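You operate a simulated robot arm through the tools that you are given. There is no shell and no other tool. Be economical: measure what you need, move in short steps, check, and stop when the job is done.

Carry out the task below with a simulated robot arm. There is one attempt and no reset: what you move stays moved.

## Task
Take the grey tray and put it on top of the purple blank.

The check looks at the end state, three seconds after you hand in, the way a careful person would. Anything else that was tipped, shoved, dropped, spilled or broken makes it a failure.

## Robot
A 7-joint arm with a two-finger parallel gripper, fixed in place. Base frame: the origin is at the foot of the arm, x ahead of it, y to its left, z up; the work surface is at about z = 0.82. Units: m, degrees, N and s.
With the tool pointing down near the work surface it reaches from about 0.24 to 0.68 m from the base axis. Its first joint turns from -66.0 to 66.0 degrees. Payload 2.4 kg.
The TCP is the grasp point between the finger pads, 0.03 m short of the fingertips. In the tool frame z runs along the fingers and y along their closing line. Largest opening 0.094 m; finger width 0.028, thickness 0.01; the body of the gripper, 0.05 by 0.096 m, starts 0.055 m behind the TCP.
Orientation is that of the tool frame in the base frame, as [roll, pitch, yaw] about the fixed x, y, z axes, in that order (R = Rz(yaw) Ry(pitch) Rx(roll)). With the fingers straight down and closing along the base's y, the tool's x points along the base's -x, its y along +y and its z along -z.

## Interface
- The arm moves only by the tool step_arm. Its argument "increments" is a list of rows, each an object (a shift or turn left out is 0, a gripper value left out holds the last) with "grip": the closure in counts, from 0 (fully open) to 255 (shut); "linear": the shift along the base's x, y, z in units of 400 mm (1.0 is 400 mm), a list of three; "angular": the turn, a rotation vector about the base's x, y, z in units of 120 degrees (1.0 is 120 degrees), a list of three. In form: [{"grip": grip, "linear": [x, y, z], "angular": [rx, ry, rz]}, ...]. A call has 1 to 12 rows; each row is the pose to reach, as a shift and turn from the pose commanded when the call began. A call with a number of a shift or a turn outside -1 to 1 is refused whole. Each row takes 0.2 s and may step no farther than 0.05 m and 8.6 degrees from the row before; otherwise, or with a gripper value out of range, the whole call is refused. Where a pose cannot be reached the arm comes as near as it can. A force on the tool above 40 N (or 10 N above the force at the start of the call, whichever is more), or a blocked arm, ends the call early, and 0.2 s more pass. The fingers move at their own pace (about 0.153 m/s each) and stop on an object; they squeeze with about 30 N. The grip force told is the motor's: it shows also when the fingers shut on nothing. Time passes only in rows, and 0.2 s behind the last, so rows that repeat a pose let the fingers close. The reply holds the time, the measured pose of the TCP, the force on the tool along the base axes, the opening and the grip force, in the units named above and with some noise, and new pictures: "views" is both (left out), scene, wrist or none.
- Cameras (640 x 400 px; columns grow to the right, rows downward): "scene" is fixed at [0.0578, 0.4866, 1.4285]; the picture's right is [-0.65, -0.76, 0.00], its down [-0.52, 0.44, -0.74] and it looks along [0.56, -0.47, -0.68] (base axes); focal length 349 px, centre (320, 200). "wrist" rides on the gripper at [0.076, 0.014, -0.103] in the tool frame; the picture's right is [-0.18, 0.98, 0.00], its down [-0.75, -0.14, -0.64] and it looks along [-0.63, -0.12, 0.77] (tool axes); focal length 243 px, centre (320, 200). There is no depth. A picture from a camera that has moved, and an enlarged one, comes with that camera's place and axes in the base frame and with its lens. The place of the scene camera against the robot may be out by one fixed shift of up to 0.025 m in any direction.
- zoom(camera, box): a new picture of the part [left, top, right, bottom] of that camera's present view, enlarged. The clock stands still meanwhile.
- close_job(): hands the job in; it is judged then, once.

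Go step by step. Nothing tells you positions but the pictures and the camera data: compare them with the known pose of the tool, close in by small moves and look again before you grip or let go. The budget is 90 turns and 170 pictures, counting those below and the enlarged ones. Unless the task says otherwise, let go and move clear before handing in, and close with one line.

The tools are called after "Request:" by a JSON object that holds its "name" and its "arguments". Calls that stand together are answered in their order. step_arm: Moves the arm, as the interface text tells. Its arguments: {"type":"object","properties":{"increments":{"type":"array"},"views":{"type":"string","enum":["both","scene","wrist","none"]}},"required":["increments"]} The other tools are called the same way: zoom (camera, box) takes an enlarged picture of a part of a camera's view; close_job () hands the job in.

At the start:

```text
time_s: 0.0
ee_pos: [0.3274, 0.0267, 1.0326]
orientation: [-179.9, 0.1, 180.0]
force: [-0.2, 0.3, -0.5]
grip_width: 0.0938
finger_force: 0.0
```

scene: 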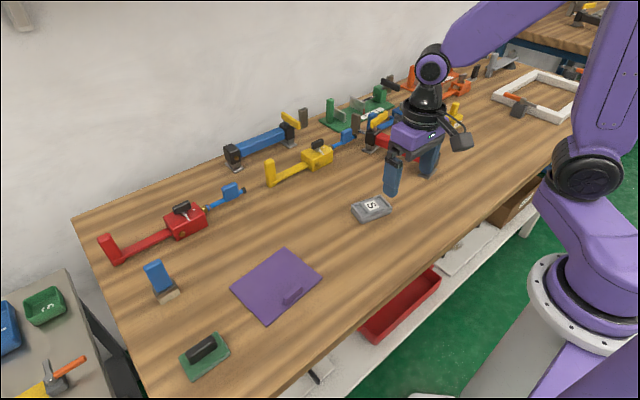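
wrist: 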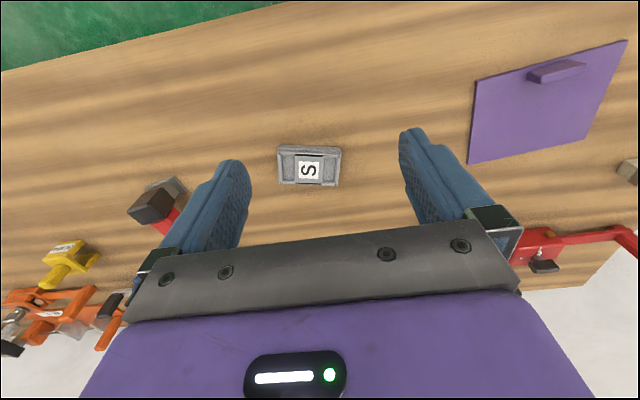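

The grey tray (marked S) seems to be near (0.44, -0.01), and the purple blank is further to the left with a small raised bar on it. I'll zoom in on both.

Request:
{"name": "zoom", "arguments": {"camera": "scene", "box": [220, 180, 420, 330]}}

Request:
{"name": "zoom", "arguments": {"camera": "wrist", "box": [240, 110, 400, 210]}}

Request:
{"name": "zoom", "arguments": {"camera": "wrist", "box": [440, 20, 640, 180]}}

```text
2.67 times, centred on (320, 255) of scene
camera zoom: at [0.0578, 0.4866, 1.4285], right [-0.65, -0.76, 0.0], down [-0.52, 0.44, -0.74], along [0.56, -0.47, -0.68], focal length 930 px, centre (320, 53)
```

zoom: 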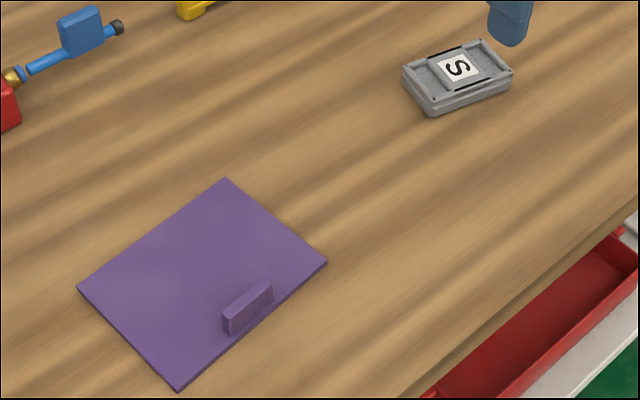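

```text
4.00 times, centred on (320, 160) of wrist
camera zoom: at [0.2508, 0.0413, 1.1353], right [0.18, 0.98, 0.0], down [0.75, -0.14, 0.64], along [0.63, -0.12, -0.77], focal length 970 px, centre (320, 360)
```

zoom: 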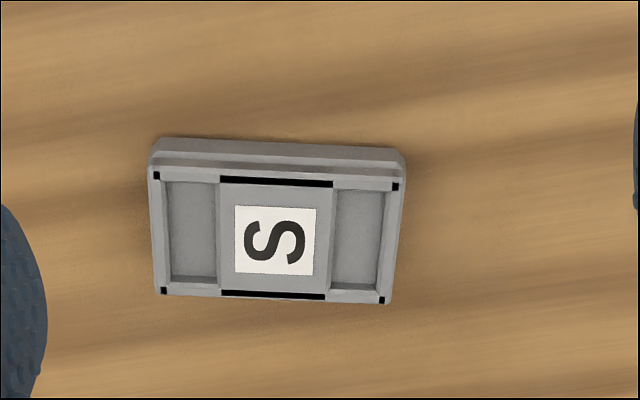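

```text
2.50 times, centred on (540, 100) of wrist
camera zoom: at [0.2508, 0.0413, 1.1353], right [0.18, 0.98, 0.0], down [0.75, -0.14, 0.64], along [0.63, -0.12, -0.77], focal length 606 px, centre (-230, 450)
```

zoom: 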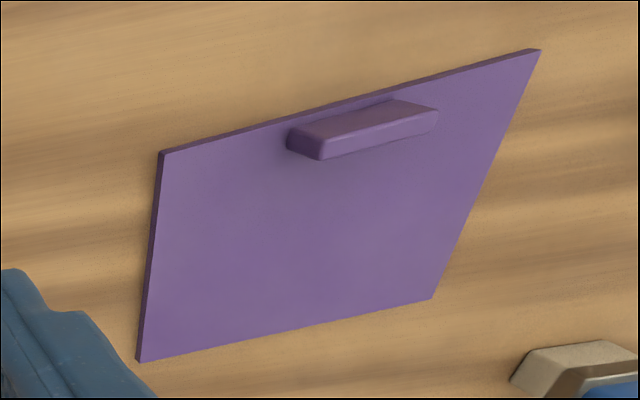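

The tray is about 0.085 × 0.052 m, about 0.02 m tall, centred near (0.434, -0.011), with its long axis turned about -14° from y. I'll move above it, turn so the fingers close across the short side, and look again.

Request:
{"name": "step_arm", "arguments": {"increments": [{"grip": 0, "linear": [0.027, -0.009, -0.02], "angular": [0, 0, 0.0633]}, {"linear": [0.054, -0.019, -0.04], "angular": [0, 0, 0.1267]}, {"linear": [0.08, -0.028, -0.06], "angular": [0, 0, 0.19]}, {"linear": [0.107, -0.038, -0.08], "angular": [0, 0, 0.2533]}, {"linear": [0.134, -0.047, -0.1], "angular": [0, 0, 0.3167]}, {"linear": [0.16, -0.056, -0.12], "angular": [0, 0, 0.38]}, {"linear": [0.187, -0.066, -0.14], "angular": [0, 0, 0.4433]}, {"linear": [0.214, -0.075, -0.16], "angular": [0, 0, 0.5067]}, {"linear": [0.24, -0.085, -0.18], "angular": [0, 0, 0.57]}, {"linear": [0.267, -0.094, -0.2], "angular": [0, 0, 0.6333]}, {"linear": [0.267, -0.094, -0.2], "angular": [0, 0, 0.6333]}]}}

```text
time_s: 2.4
ee_pos: [0.4364, -0.011, 0.9531]
orientation: [-179.8, 0.1, -103.9]
force: [0.6, 0.6, -0.7]
grip_width: 0.0939
finger_force: 0.2
camera wrist: at [0.4026, -0.082, 1.0556], right [-0.91, 0.41, 0.0], down [0.32, 0.7, 0.64], along [0.27, 0.59, -0.77], focal length 243 px, centre (320, 200)
```

scene: 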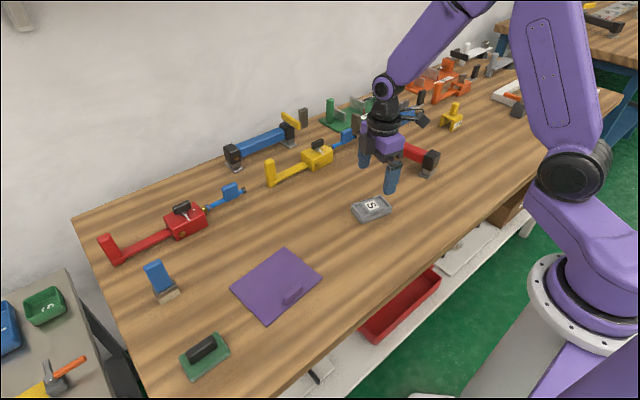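
wrist: 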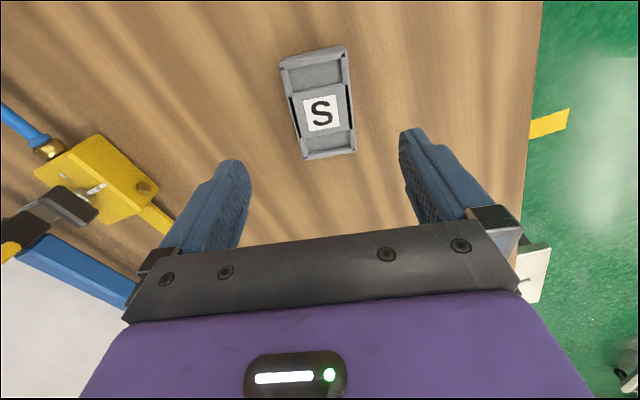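

The alignment looks right: I re-measure the tray at (0.435, -0.009) and -14°. I'll descend part way and check again.

Request:
{"name": "step_arm", "arguments": {"increments": [{"grip": 0, "linear": [-0.001, 0.003, -0.06]}, {"linear": [-0.003, 0.005, -0.12]}, {"linear": [-0.003, 0.005, -0.17]}, {"linear": [-0.003, 0.005, -0.17]}]}}

Request:
{"name": "zoom", "arguments": {"camera": "scene", "box": [310, 120, 470, 240]}}

```text
time_s: 3.4
ee_pos: [0.4351, -0.0095, 0.8836]
orientation: [179.9, 0.1, -104.0]
force: [0.1, 0.4, 0.3]
grip_width: 0.0938
finger_force: 0.0
camera wrist: at [0.401, -0.0794, 0.9857], right [-0.91, 0.42, 0.0], down [0.32, 0.7, 0.64], along [0.27, 0.59, -0.77], focal length 243 px, centre (320, 200)
```

scene: 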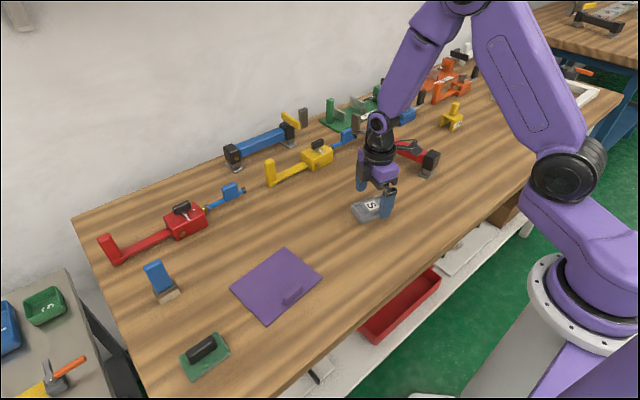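
wrist: 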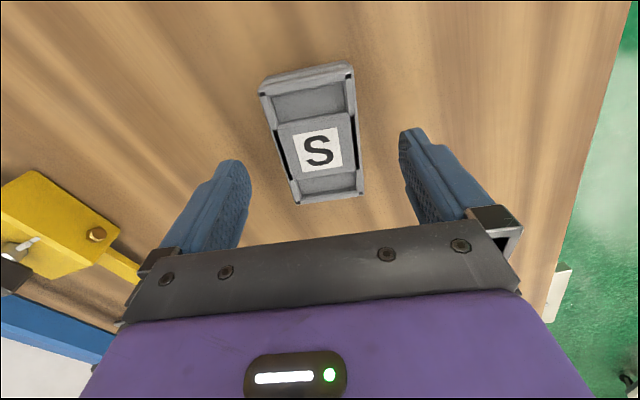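

```text
3.33 times, centred on (390, 180) of scene
camera zoom: at [0.0578, 0.4866, 1.4285], right [-0.65, -0.76, 0.0], down [-0.52, 0.44, -0.74], along [0.56, -0.47, -0.68], focal length 1163 px, centre (87, 267)
```

zoom: 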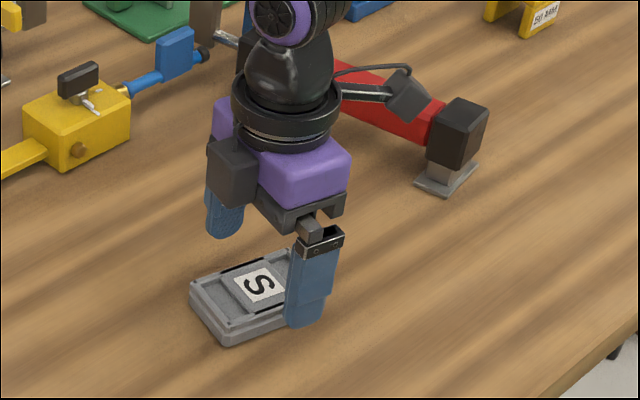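

The tray sits centred between the fingers. I'll go down to grasp height and close gently.

Request:
{"name": "step_arm", "arguments": {"increments": [{"grip": 0, "linear": [0, 0.001, -0.035]}, {"linear": [0, 0.001, -0.069]}, {"linear": [0, 0.001, -0.069]}]}}

Request:
{"name": "zoom", "arguments": {"camera": "scene", "box": [310, 120, 470, 240]}}

```text
time_s: 4.2
ee_pos: [0.4351, -0.0094, 0.8564]
orientation: [-179.9, 0.1, -104.1]
force: [0.5, 0.2, 0.1]
grip_width: 0.0938
finger_force: 0.1
camera wrist: at [0.4012, -0.0786, 0.9587], right [-0.91, 0.42, 0.0], down [0.32, 0.7, 0.64], along [0.27, 0.59, -0.77], focal length 243 px, centre (320, 200)
```

scene: 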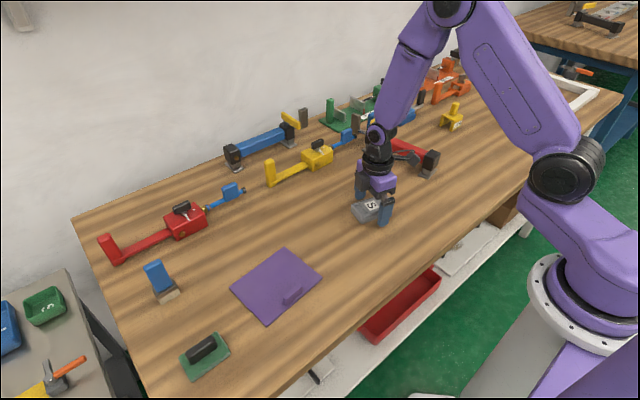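
wrist: 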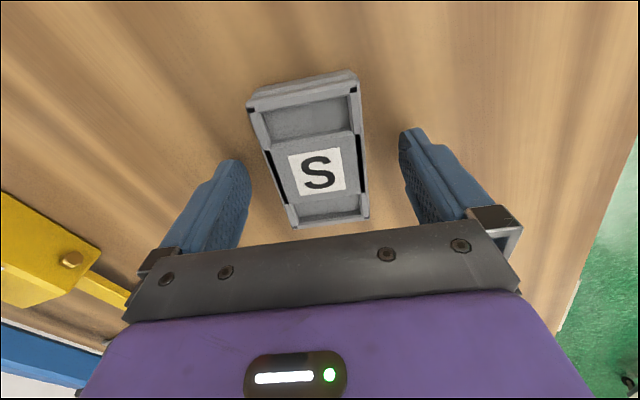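

```text
3.33 times, centred on (390, 180) of scene
camera zoom: at [0.0578, 0.4866, 1.4285], right [-0.65, -0.76, 0.0], down [-0.52, 0.44, -0.74], along [0.56, -0.47, -0.68], focal length 1163 px, centre (87, 267)
```

zoom: 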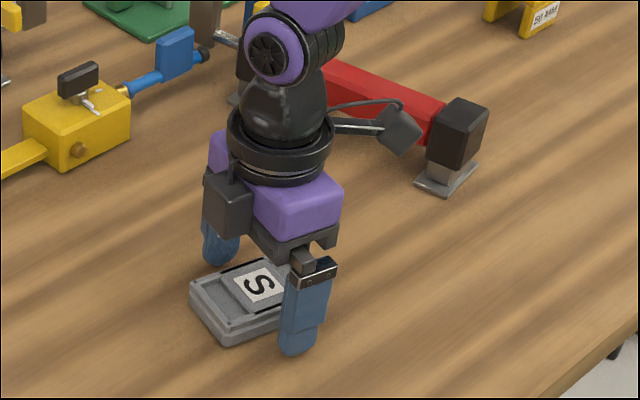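

The fingers straddle the tray at the black-marked middle section. I'll close now.

Request:
{"name": "step_arm", "arguments": {"increments": [{"grip": 100}, {"grip": 160}, {"grip": 255}, {"grip": 255}]}}

```text
time_s: 5.2
ee_pos: [0.4351, -0.0076, 0.8562]
orientation: [-180.0, 0.0, -104.0]
force: [-0.3, -0.7, -0.3]
grip_width: 0.0548
finger_force: 30.4
camera wrist: at [0.4011, -0.0786, 0.9589], right [-0.91, 0.42, 0.0], down [0.32, 0.7, 0.64], along [0.27, 0.59, -0.77], focal length 243 px, centre (320, 200)
```

scene: 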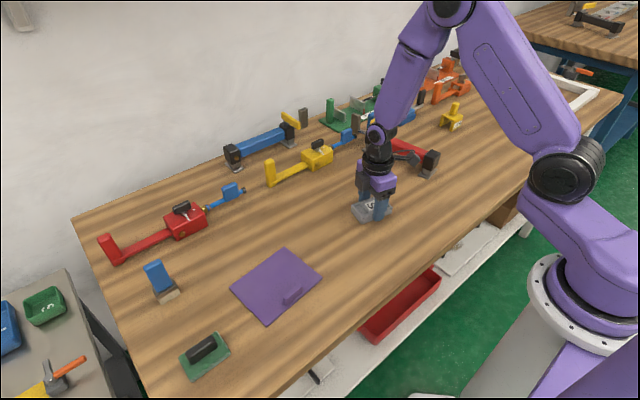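
wrist: 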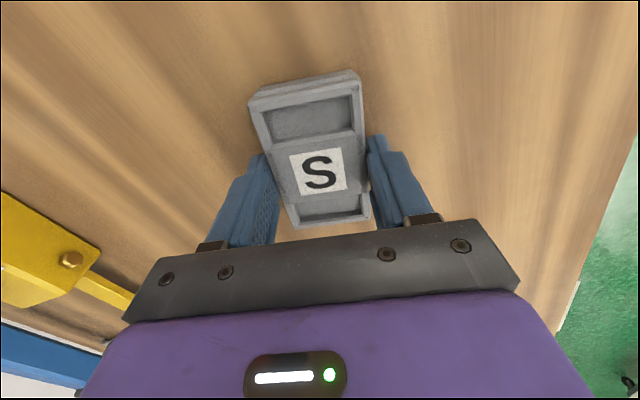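

The tray is gripped at 0.055 m wide with 30 N. I'll lift it straight up and check it.

Request:
{"name": "step_arm", "arguments": {"increments": [{"linear": [0, 0, 0.03]}, {"linear": [0, 0, 0.08]}, {"linear": [0, 0, 0.15]}, {"linear": [0, 0, 0.22]}, {"linear": [0, 0, 0.22]}]}}

```text
time_s: 6.4
ee_pos: [0.4329, -0.009, 0.9478]
orientation: [-179.9, 0.1, -104.0]
force: [0.3, -1.0, -1.0]
grip_width: 0.0548
finger_force: 29.9
camera wrist: at [0.4009, -0.0784, 1.0502], right [-0.91, 0.42, 0.0], down [0.32, 0.7, 0.64], along [0.27, 0.59, -0.77], focal length 243 px, centre (320, 200)
```

scene: 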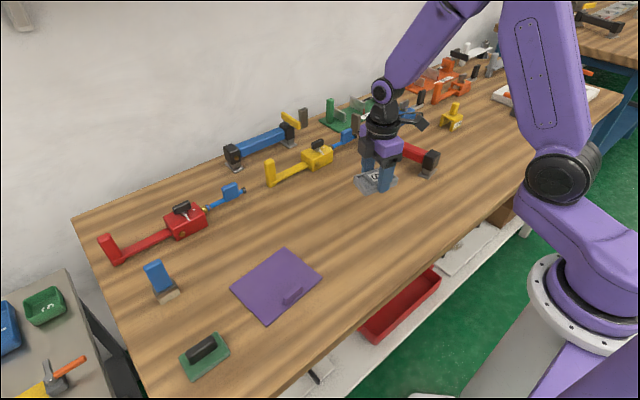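
wrist: 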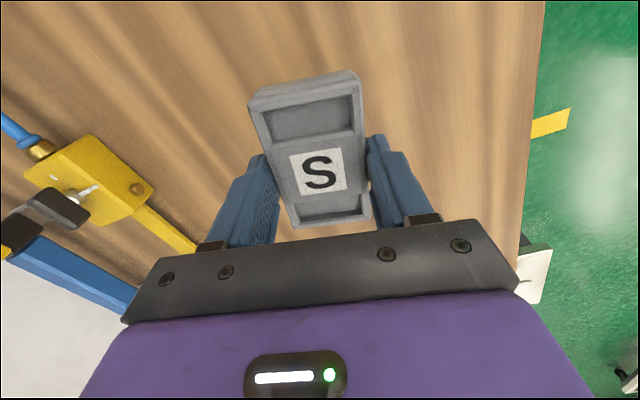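

The tray lifted level and secure. I'll carry it toward the blank, turning it to match, and stop short to measure the blank.

Request:
{"name": "step_arm", "arguments": {"increments": [{"linear": [0, 0.08, 0], "angular": [0, 0, 0.02]}, {"linear": [0, 0.17, 0], "angular": [0, 0, 0.05]}, {"linear": [0, 0.26, 0], "angular": [0, 0, 0.08]}, {"linear": [0, 0.35, 0], "angular": [0, 0, 0.11]}, {"linear": [0, 0.43, 0], "angular": [0, 0, 0.14]}, {"linear": [0, 0.49, 0], "angular": [0, 0, 0.1625]}, {"linear": [0, 0.525, 0], "angular": [0, 0, 0.1625]}, {"linear": [0, 0.525, 0], "angular": [0, 0, 0.1625]}]}}

```text
time_s: 8.2
ee_pos: [0.4344, 0.1996, 0.9461]
orientation: [-179.9, 0.2, -84.5]
force: [-0.1, 0.1, -1.0]
grip_width: 0.0548
finger_force: 30.2
camera wrist: at [0.4263, 0.1236, 1.0491], right [-1.0, 0.09, 0.0], down [0.07, 0.76, 0.64], along [0.06, 0.64, -0.77], focal length 243 px, centre (320, 200)
```

scene: 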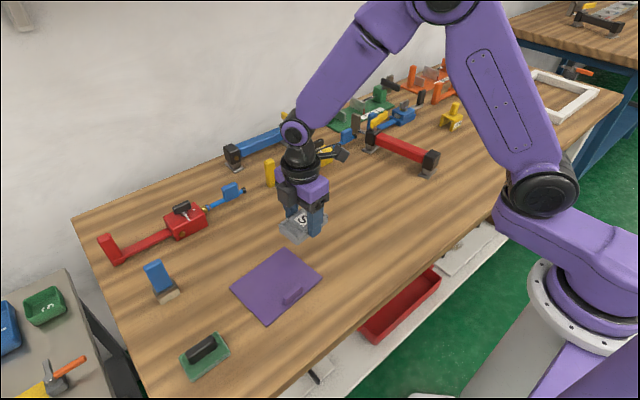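
wrist: 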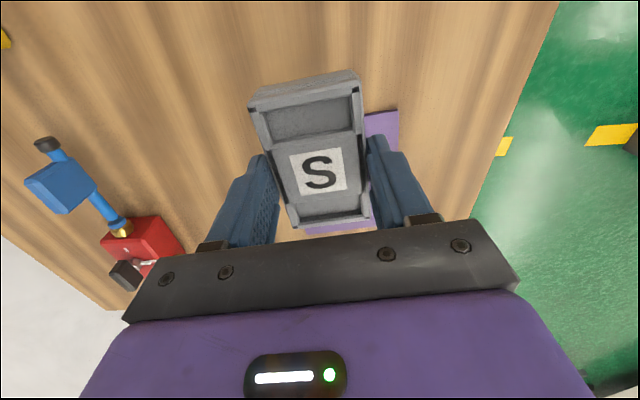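

The blank's visible corner matches my earlier estimate: centre about (0.412, 0.290), turned +5°, with the bar at x < 0.38. I'll move above the clear area at (0.432, 0.290) and descend part way.

Request:
{"name": "step_arm", "arguments": {"increments": [{"linear": [0, 0.08, 0]}, {"linear": [-0.003, 0.16, 0]}, {"linear": [-0.005, 0.226, 0]}, {"linear": [-0.005, 0.226, -0.06]}, {"linear": [-0.005, 0.226, -0.12]}, {"linear": [-0.005, 0.226, -0.16]}, {"linear": [-0.005, 0.226, -0.16]}]}}

Request:
{"name": "zoom", "arguments": {"camera": "scene", "box": [200, 190, 360, 310]}}

```text
time_s: 9.8
ee_pos: [0.432, 0.2934, 0.8814]
orientation: [-179.9, 0.1, -84.5]
force: [-0.5, 0.3, -1.1]
grip_width: 0.055
finger_force: 30.0
camera wrist: at [0.4233, 0.216, 0.9832], right [-1.0, 0.09, 0.0], down [0.07, 0.76, 0.64], along [0.06, 0.64, -0.77], focal length 243 px, centre (320, 200)
```

scene: 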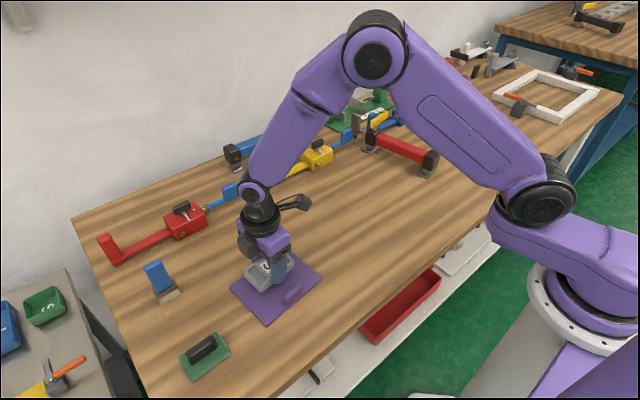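
wrist: 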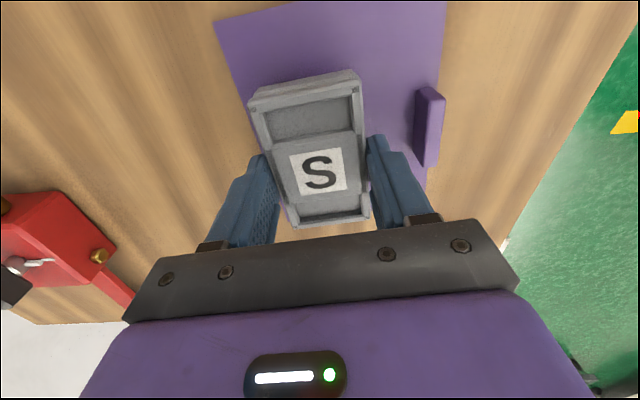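

```text
3.33 times, centred on (280, 250) of scene
camera zoom: at [0.0578, 0.4866, 1.4285], right [-0.65, -0.76, 0.0], down [-0.52, 0.44, -0.74], along [0.56, -0.47, -0.68], focal length 1163 px, centre (453, 33)
```

zoom: 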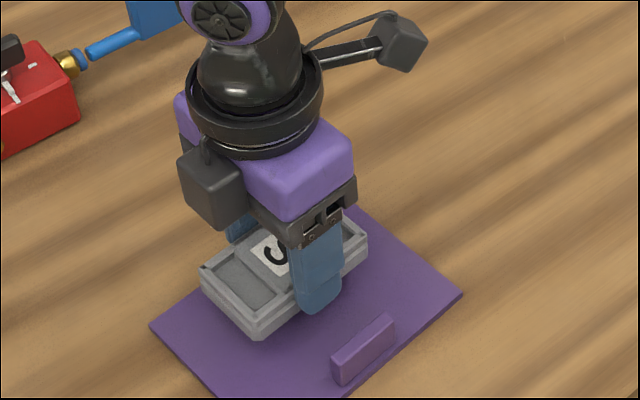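

The tray hangs level over the clear part of the blank. I'll shift 5 mm toward the middle of that area and lower to just above contact.

Request:
{"name": "step_arm", "arguments": {"increments": [{"linear": [-0.0125, -0.004, 0]}, {"linear": [-0.0125, -0.004, -0.025]}, {"linear": [-0.0125, -0.004, -0.045]}, {"linear": [-0.0125, -0.004, -0.045]}], "views": "none"}}

Request:
{"name": "zoom", "arguments": {"camera": "scene", "box": [220, 230, 340, 320]}}

```text
time_s: 10.8
ee_pos: [0.4284, 0.2923, 0.8631]
orientation: [-180.0, 0.1, -84.5]
force: [0.8, 0.3, -0.9]
grip_width: 0.0548
finger_force: 30.1
```

```text
4.44 times, centred on (280, 275) of scene
camera zoom: at [0.0578, 0.4866, 1.4285], right [-0.65, -0.76, 0.0], down [-0.52, 0.44, -0.74], along [0.56, -0.47, -0.68], focal length 1550 px, centre (498, -133)
```

zoom: 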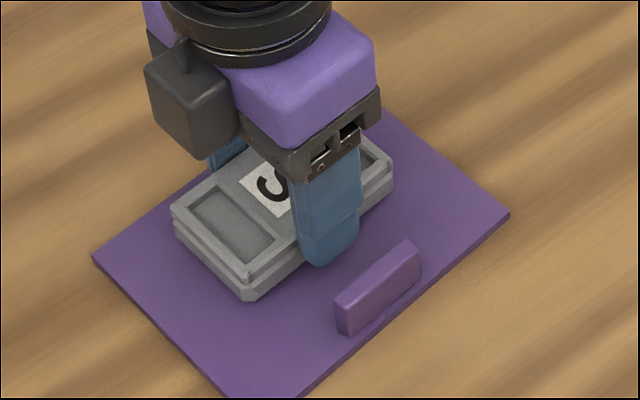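

Nearly down, with the finger clear of the bar. I'll lower in roughly 1 mm steps and watch the force.

Request:
{"name": "step_arm", "arguments": {"increments": [{"linear": [0, 0, -0.002]}, {"linear": [0, 0, -0.004]}, {"linear": [0, 0, -0.004]}], "views": "none"}}

```text
time_s: 11.6
ee_pos: [0.4273, 0.2917, 0.8614]
orientation: [-179.9, 0.2, -84.5]
force: [2.0, 0.9, 3.7]
grip_width: 0.055
finger_force: 30.2
```

Contact: the force rose by about 4.6 N at z = 0.861. I'll open just a few millimetres so I stay clear of the bar.

Request:
{"name": "step_arm", "arguments": {"increments": [{"grip": 95}, {"grip": 85}, {"grip": 85}]}}

Request:
{"name": "zoom", "arguments": {"camera": "scene", "box": [220, 230, 340, 320]}}

```text
time_s: 12.4
ee_pos: [0.4271, 0.2911, 0.8615]
orientation: [-180.0, 0.1, -84.5]
force: [0.2, 0.1, -0.9]
grip_width: 0.063
finger_force: 0.2
camera wrist: at [0.419, 0.2138, 0.9644], right [-1.0, 0.09, 0.0], down [0.07, 0.76, 0.64], along [0.06, 0.64, -0.77], focal length 243 px, centre (320, 200)
```

scene: 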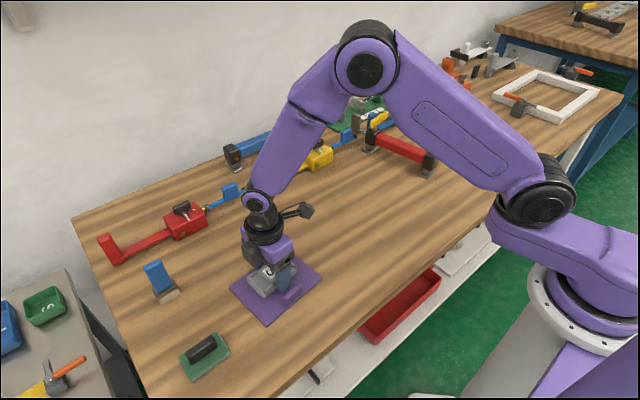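
wrist: 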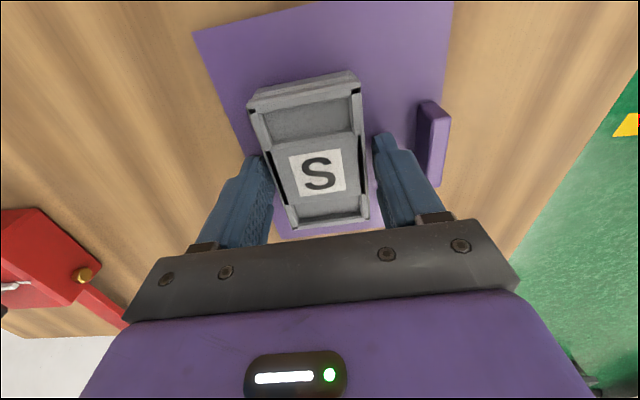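

```text
4.44 times, centred on (280, 275) of scene
camera zoom: at [0.0578, 0.4866, 1.4285], right [-0.65, -0.76, 0.0], down [-0.52, 0.44, -0.74], along [0.56, -0.47, -0.68], focal length 1550 px, centre (498, -133)
```

zoom: 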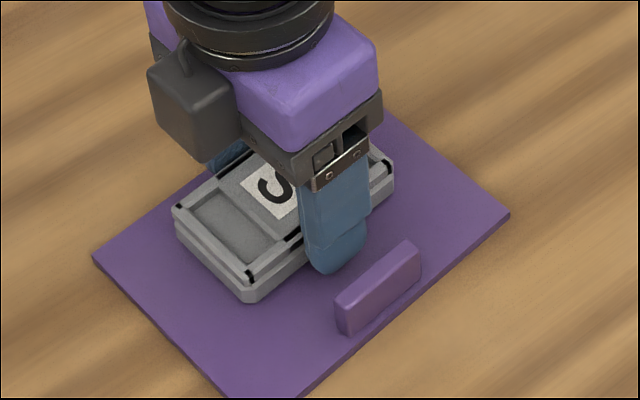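

The fingers are free of the tray on both sides and clear of the bar. I'll rise straight up.

Request:
{"name": "step_arm", "arguments": {"increments": [{"linear": [0, 0, 0.03]}, {"linear": [0, 0, 0.08]}, {"linear": [0, 0, 0.16]}, {"linear": [0, 0, 0.25]}, {"linear": [0, -0.1, 0.3]}, {"linear": [0, -0.2, 0.3]}, {"linear": [0, -0.3, 0.3]}, {"linear": [0, -0.4, 0.3]}, {"linear": [0, -0.4, 0.3]}]}}

Request:
{"name": "zoom", "arguments": {"camera": "scene", "box": [220, 230, 340, 330]}}

```text
time_s: 14.4
ee_pos: [0.4242, 0.1302, 0.9825]
orientation: [-179.8, 0.0, -84.4]
force: [0.0, 1.0, -0.1]
grip_width: 0.0626
finger_force: 0.2
camera wrist: at [0.4168, 0.0539, 1.0855], right [-1.0, 0.09, 0.0], down [0.07, 0.76, 0.64], along [0.06, 0.64, -0.77], focal length 243 px, centre (320, 200)
```

scene: 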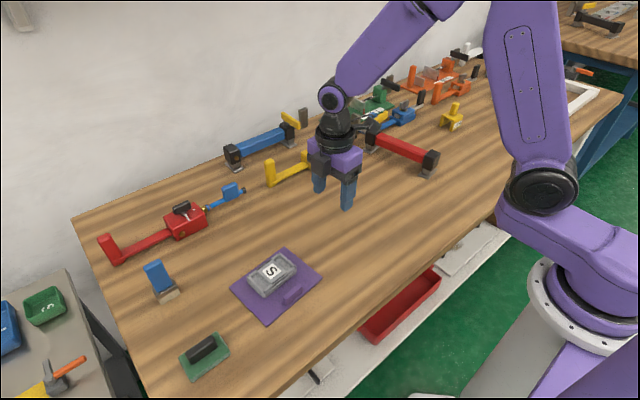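
wrist: 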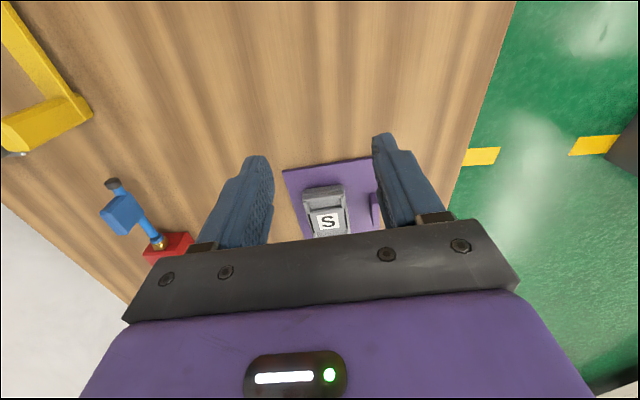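

```text
4.00 times, centred on (280, 280) of scene
camera zoom: at [0.0579, 0.4865, 1.4285], right [-0.65, -0.76, 0.0], down [-0.52, 0.44, -0.74], along [0.56, -0.47, -0.68], focal length 1395 px, centre (480, -120)
```

zoom: 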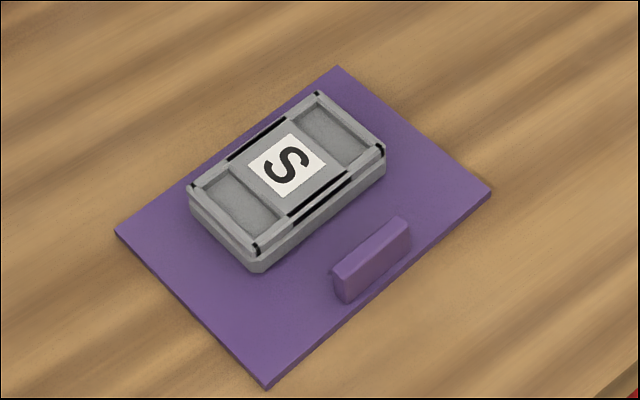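

The tray lies flat and fully on the purple blank, the arm is clear and nothing else has moved, so I'm handing in.

Request:
{"name": "close_job", "arguments": {}}

```text
The job is handed in.
```

The grey tray is resting flat on top of the purple blank, clear of the raised bar, and the job is handed in.
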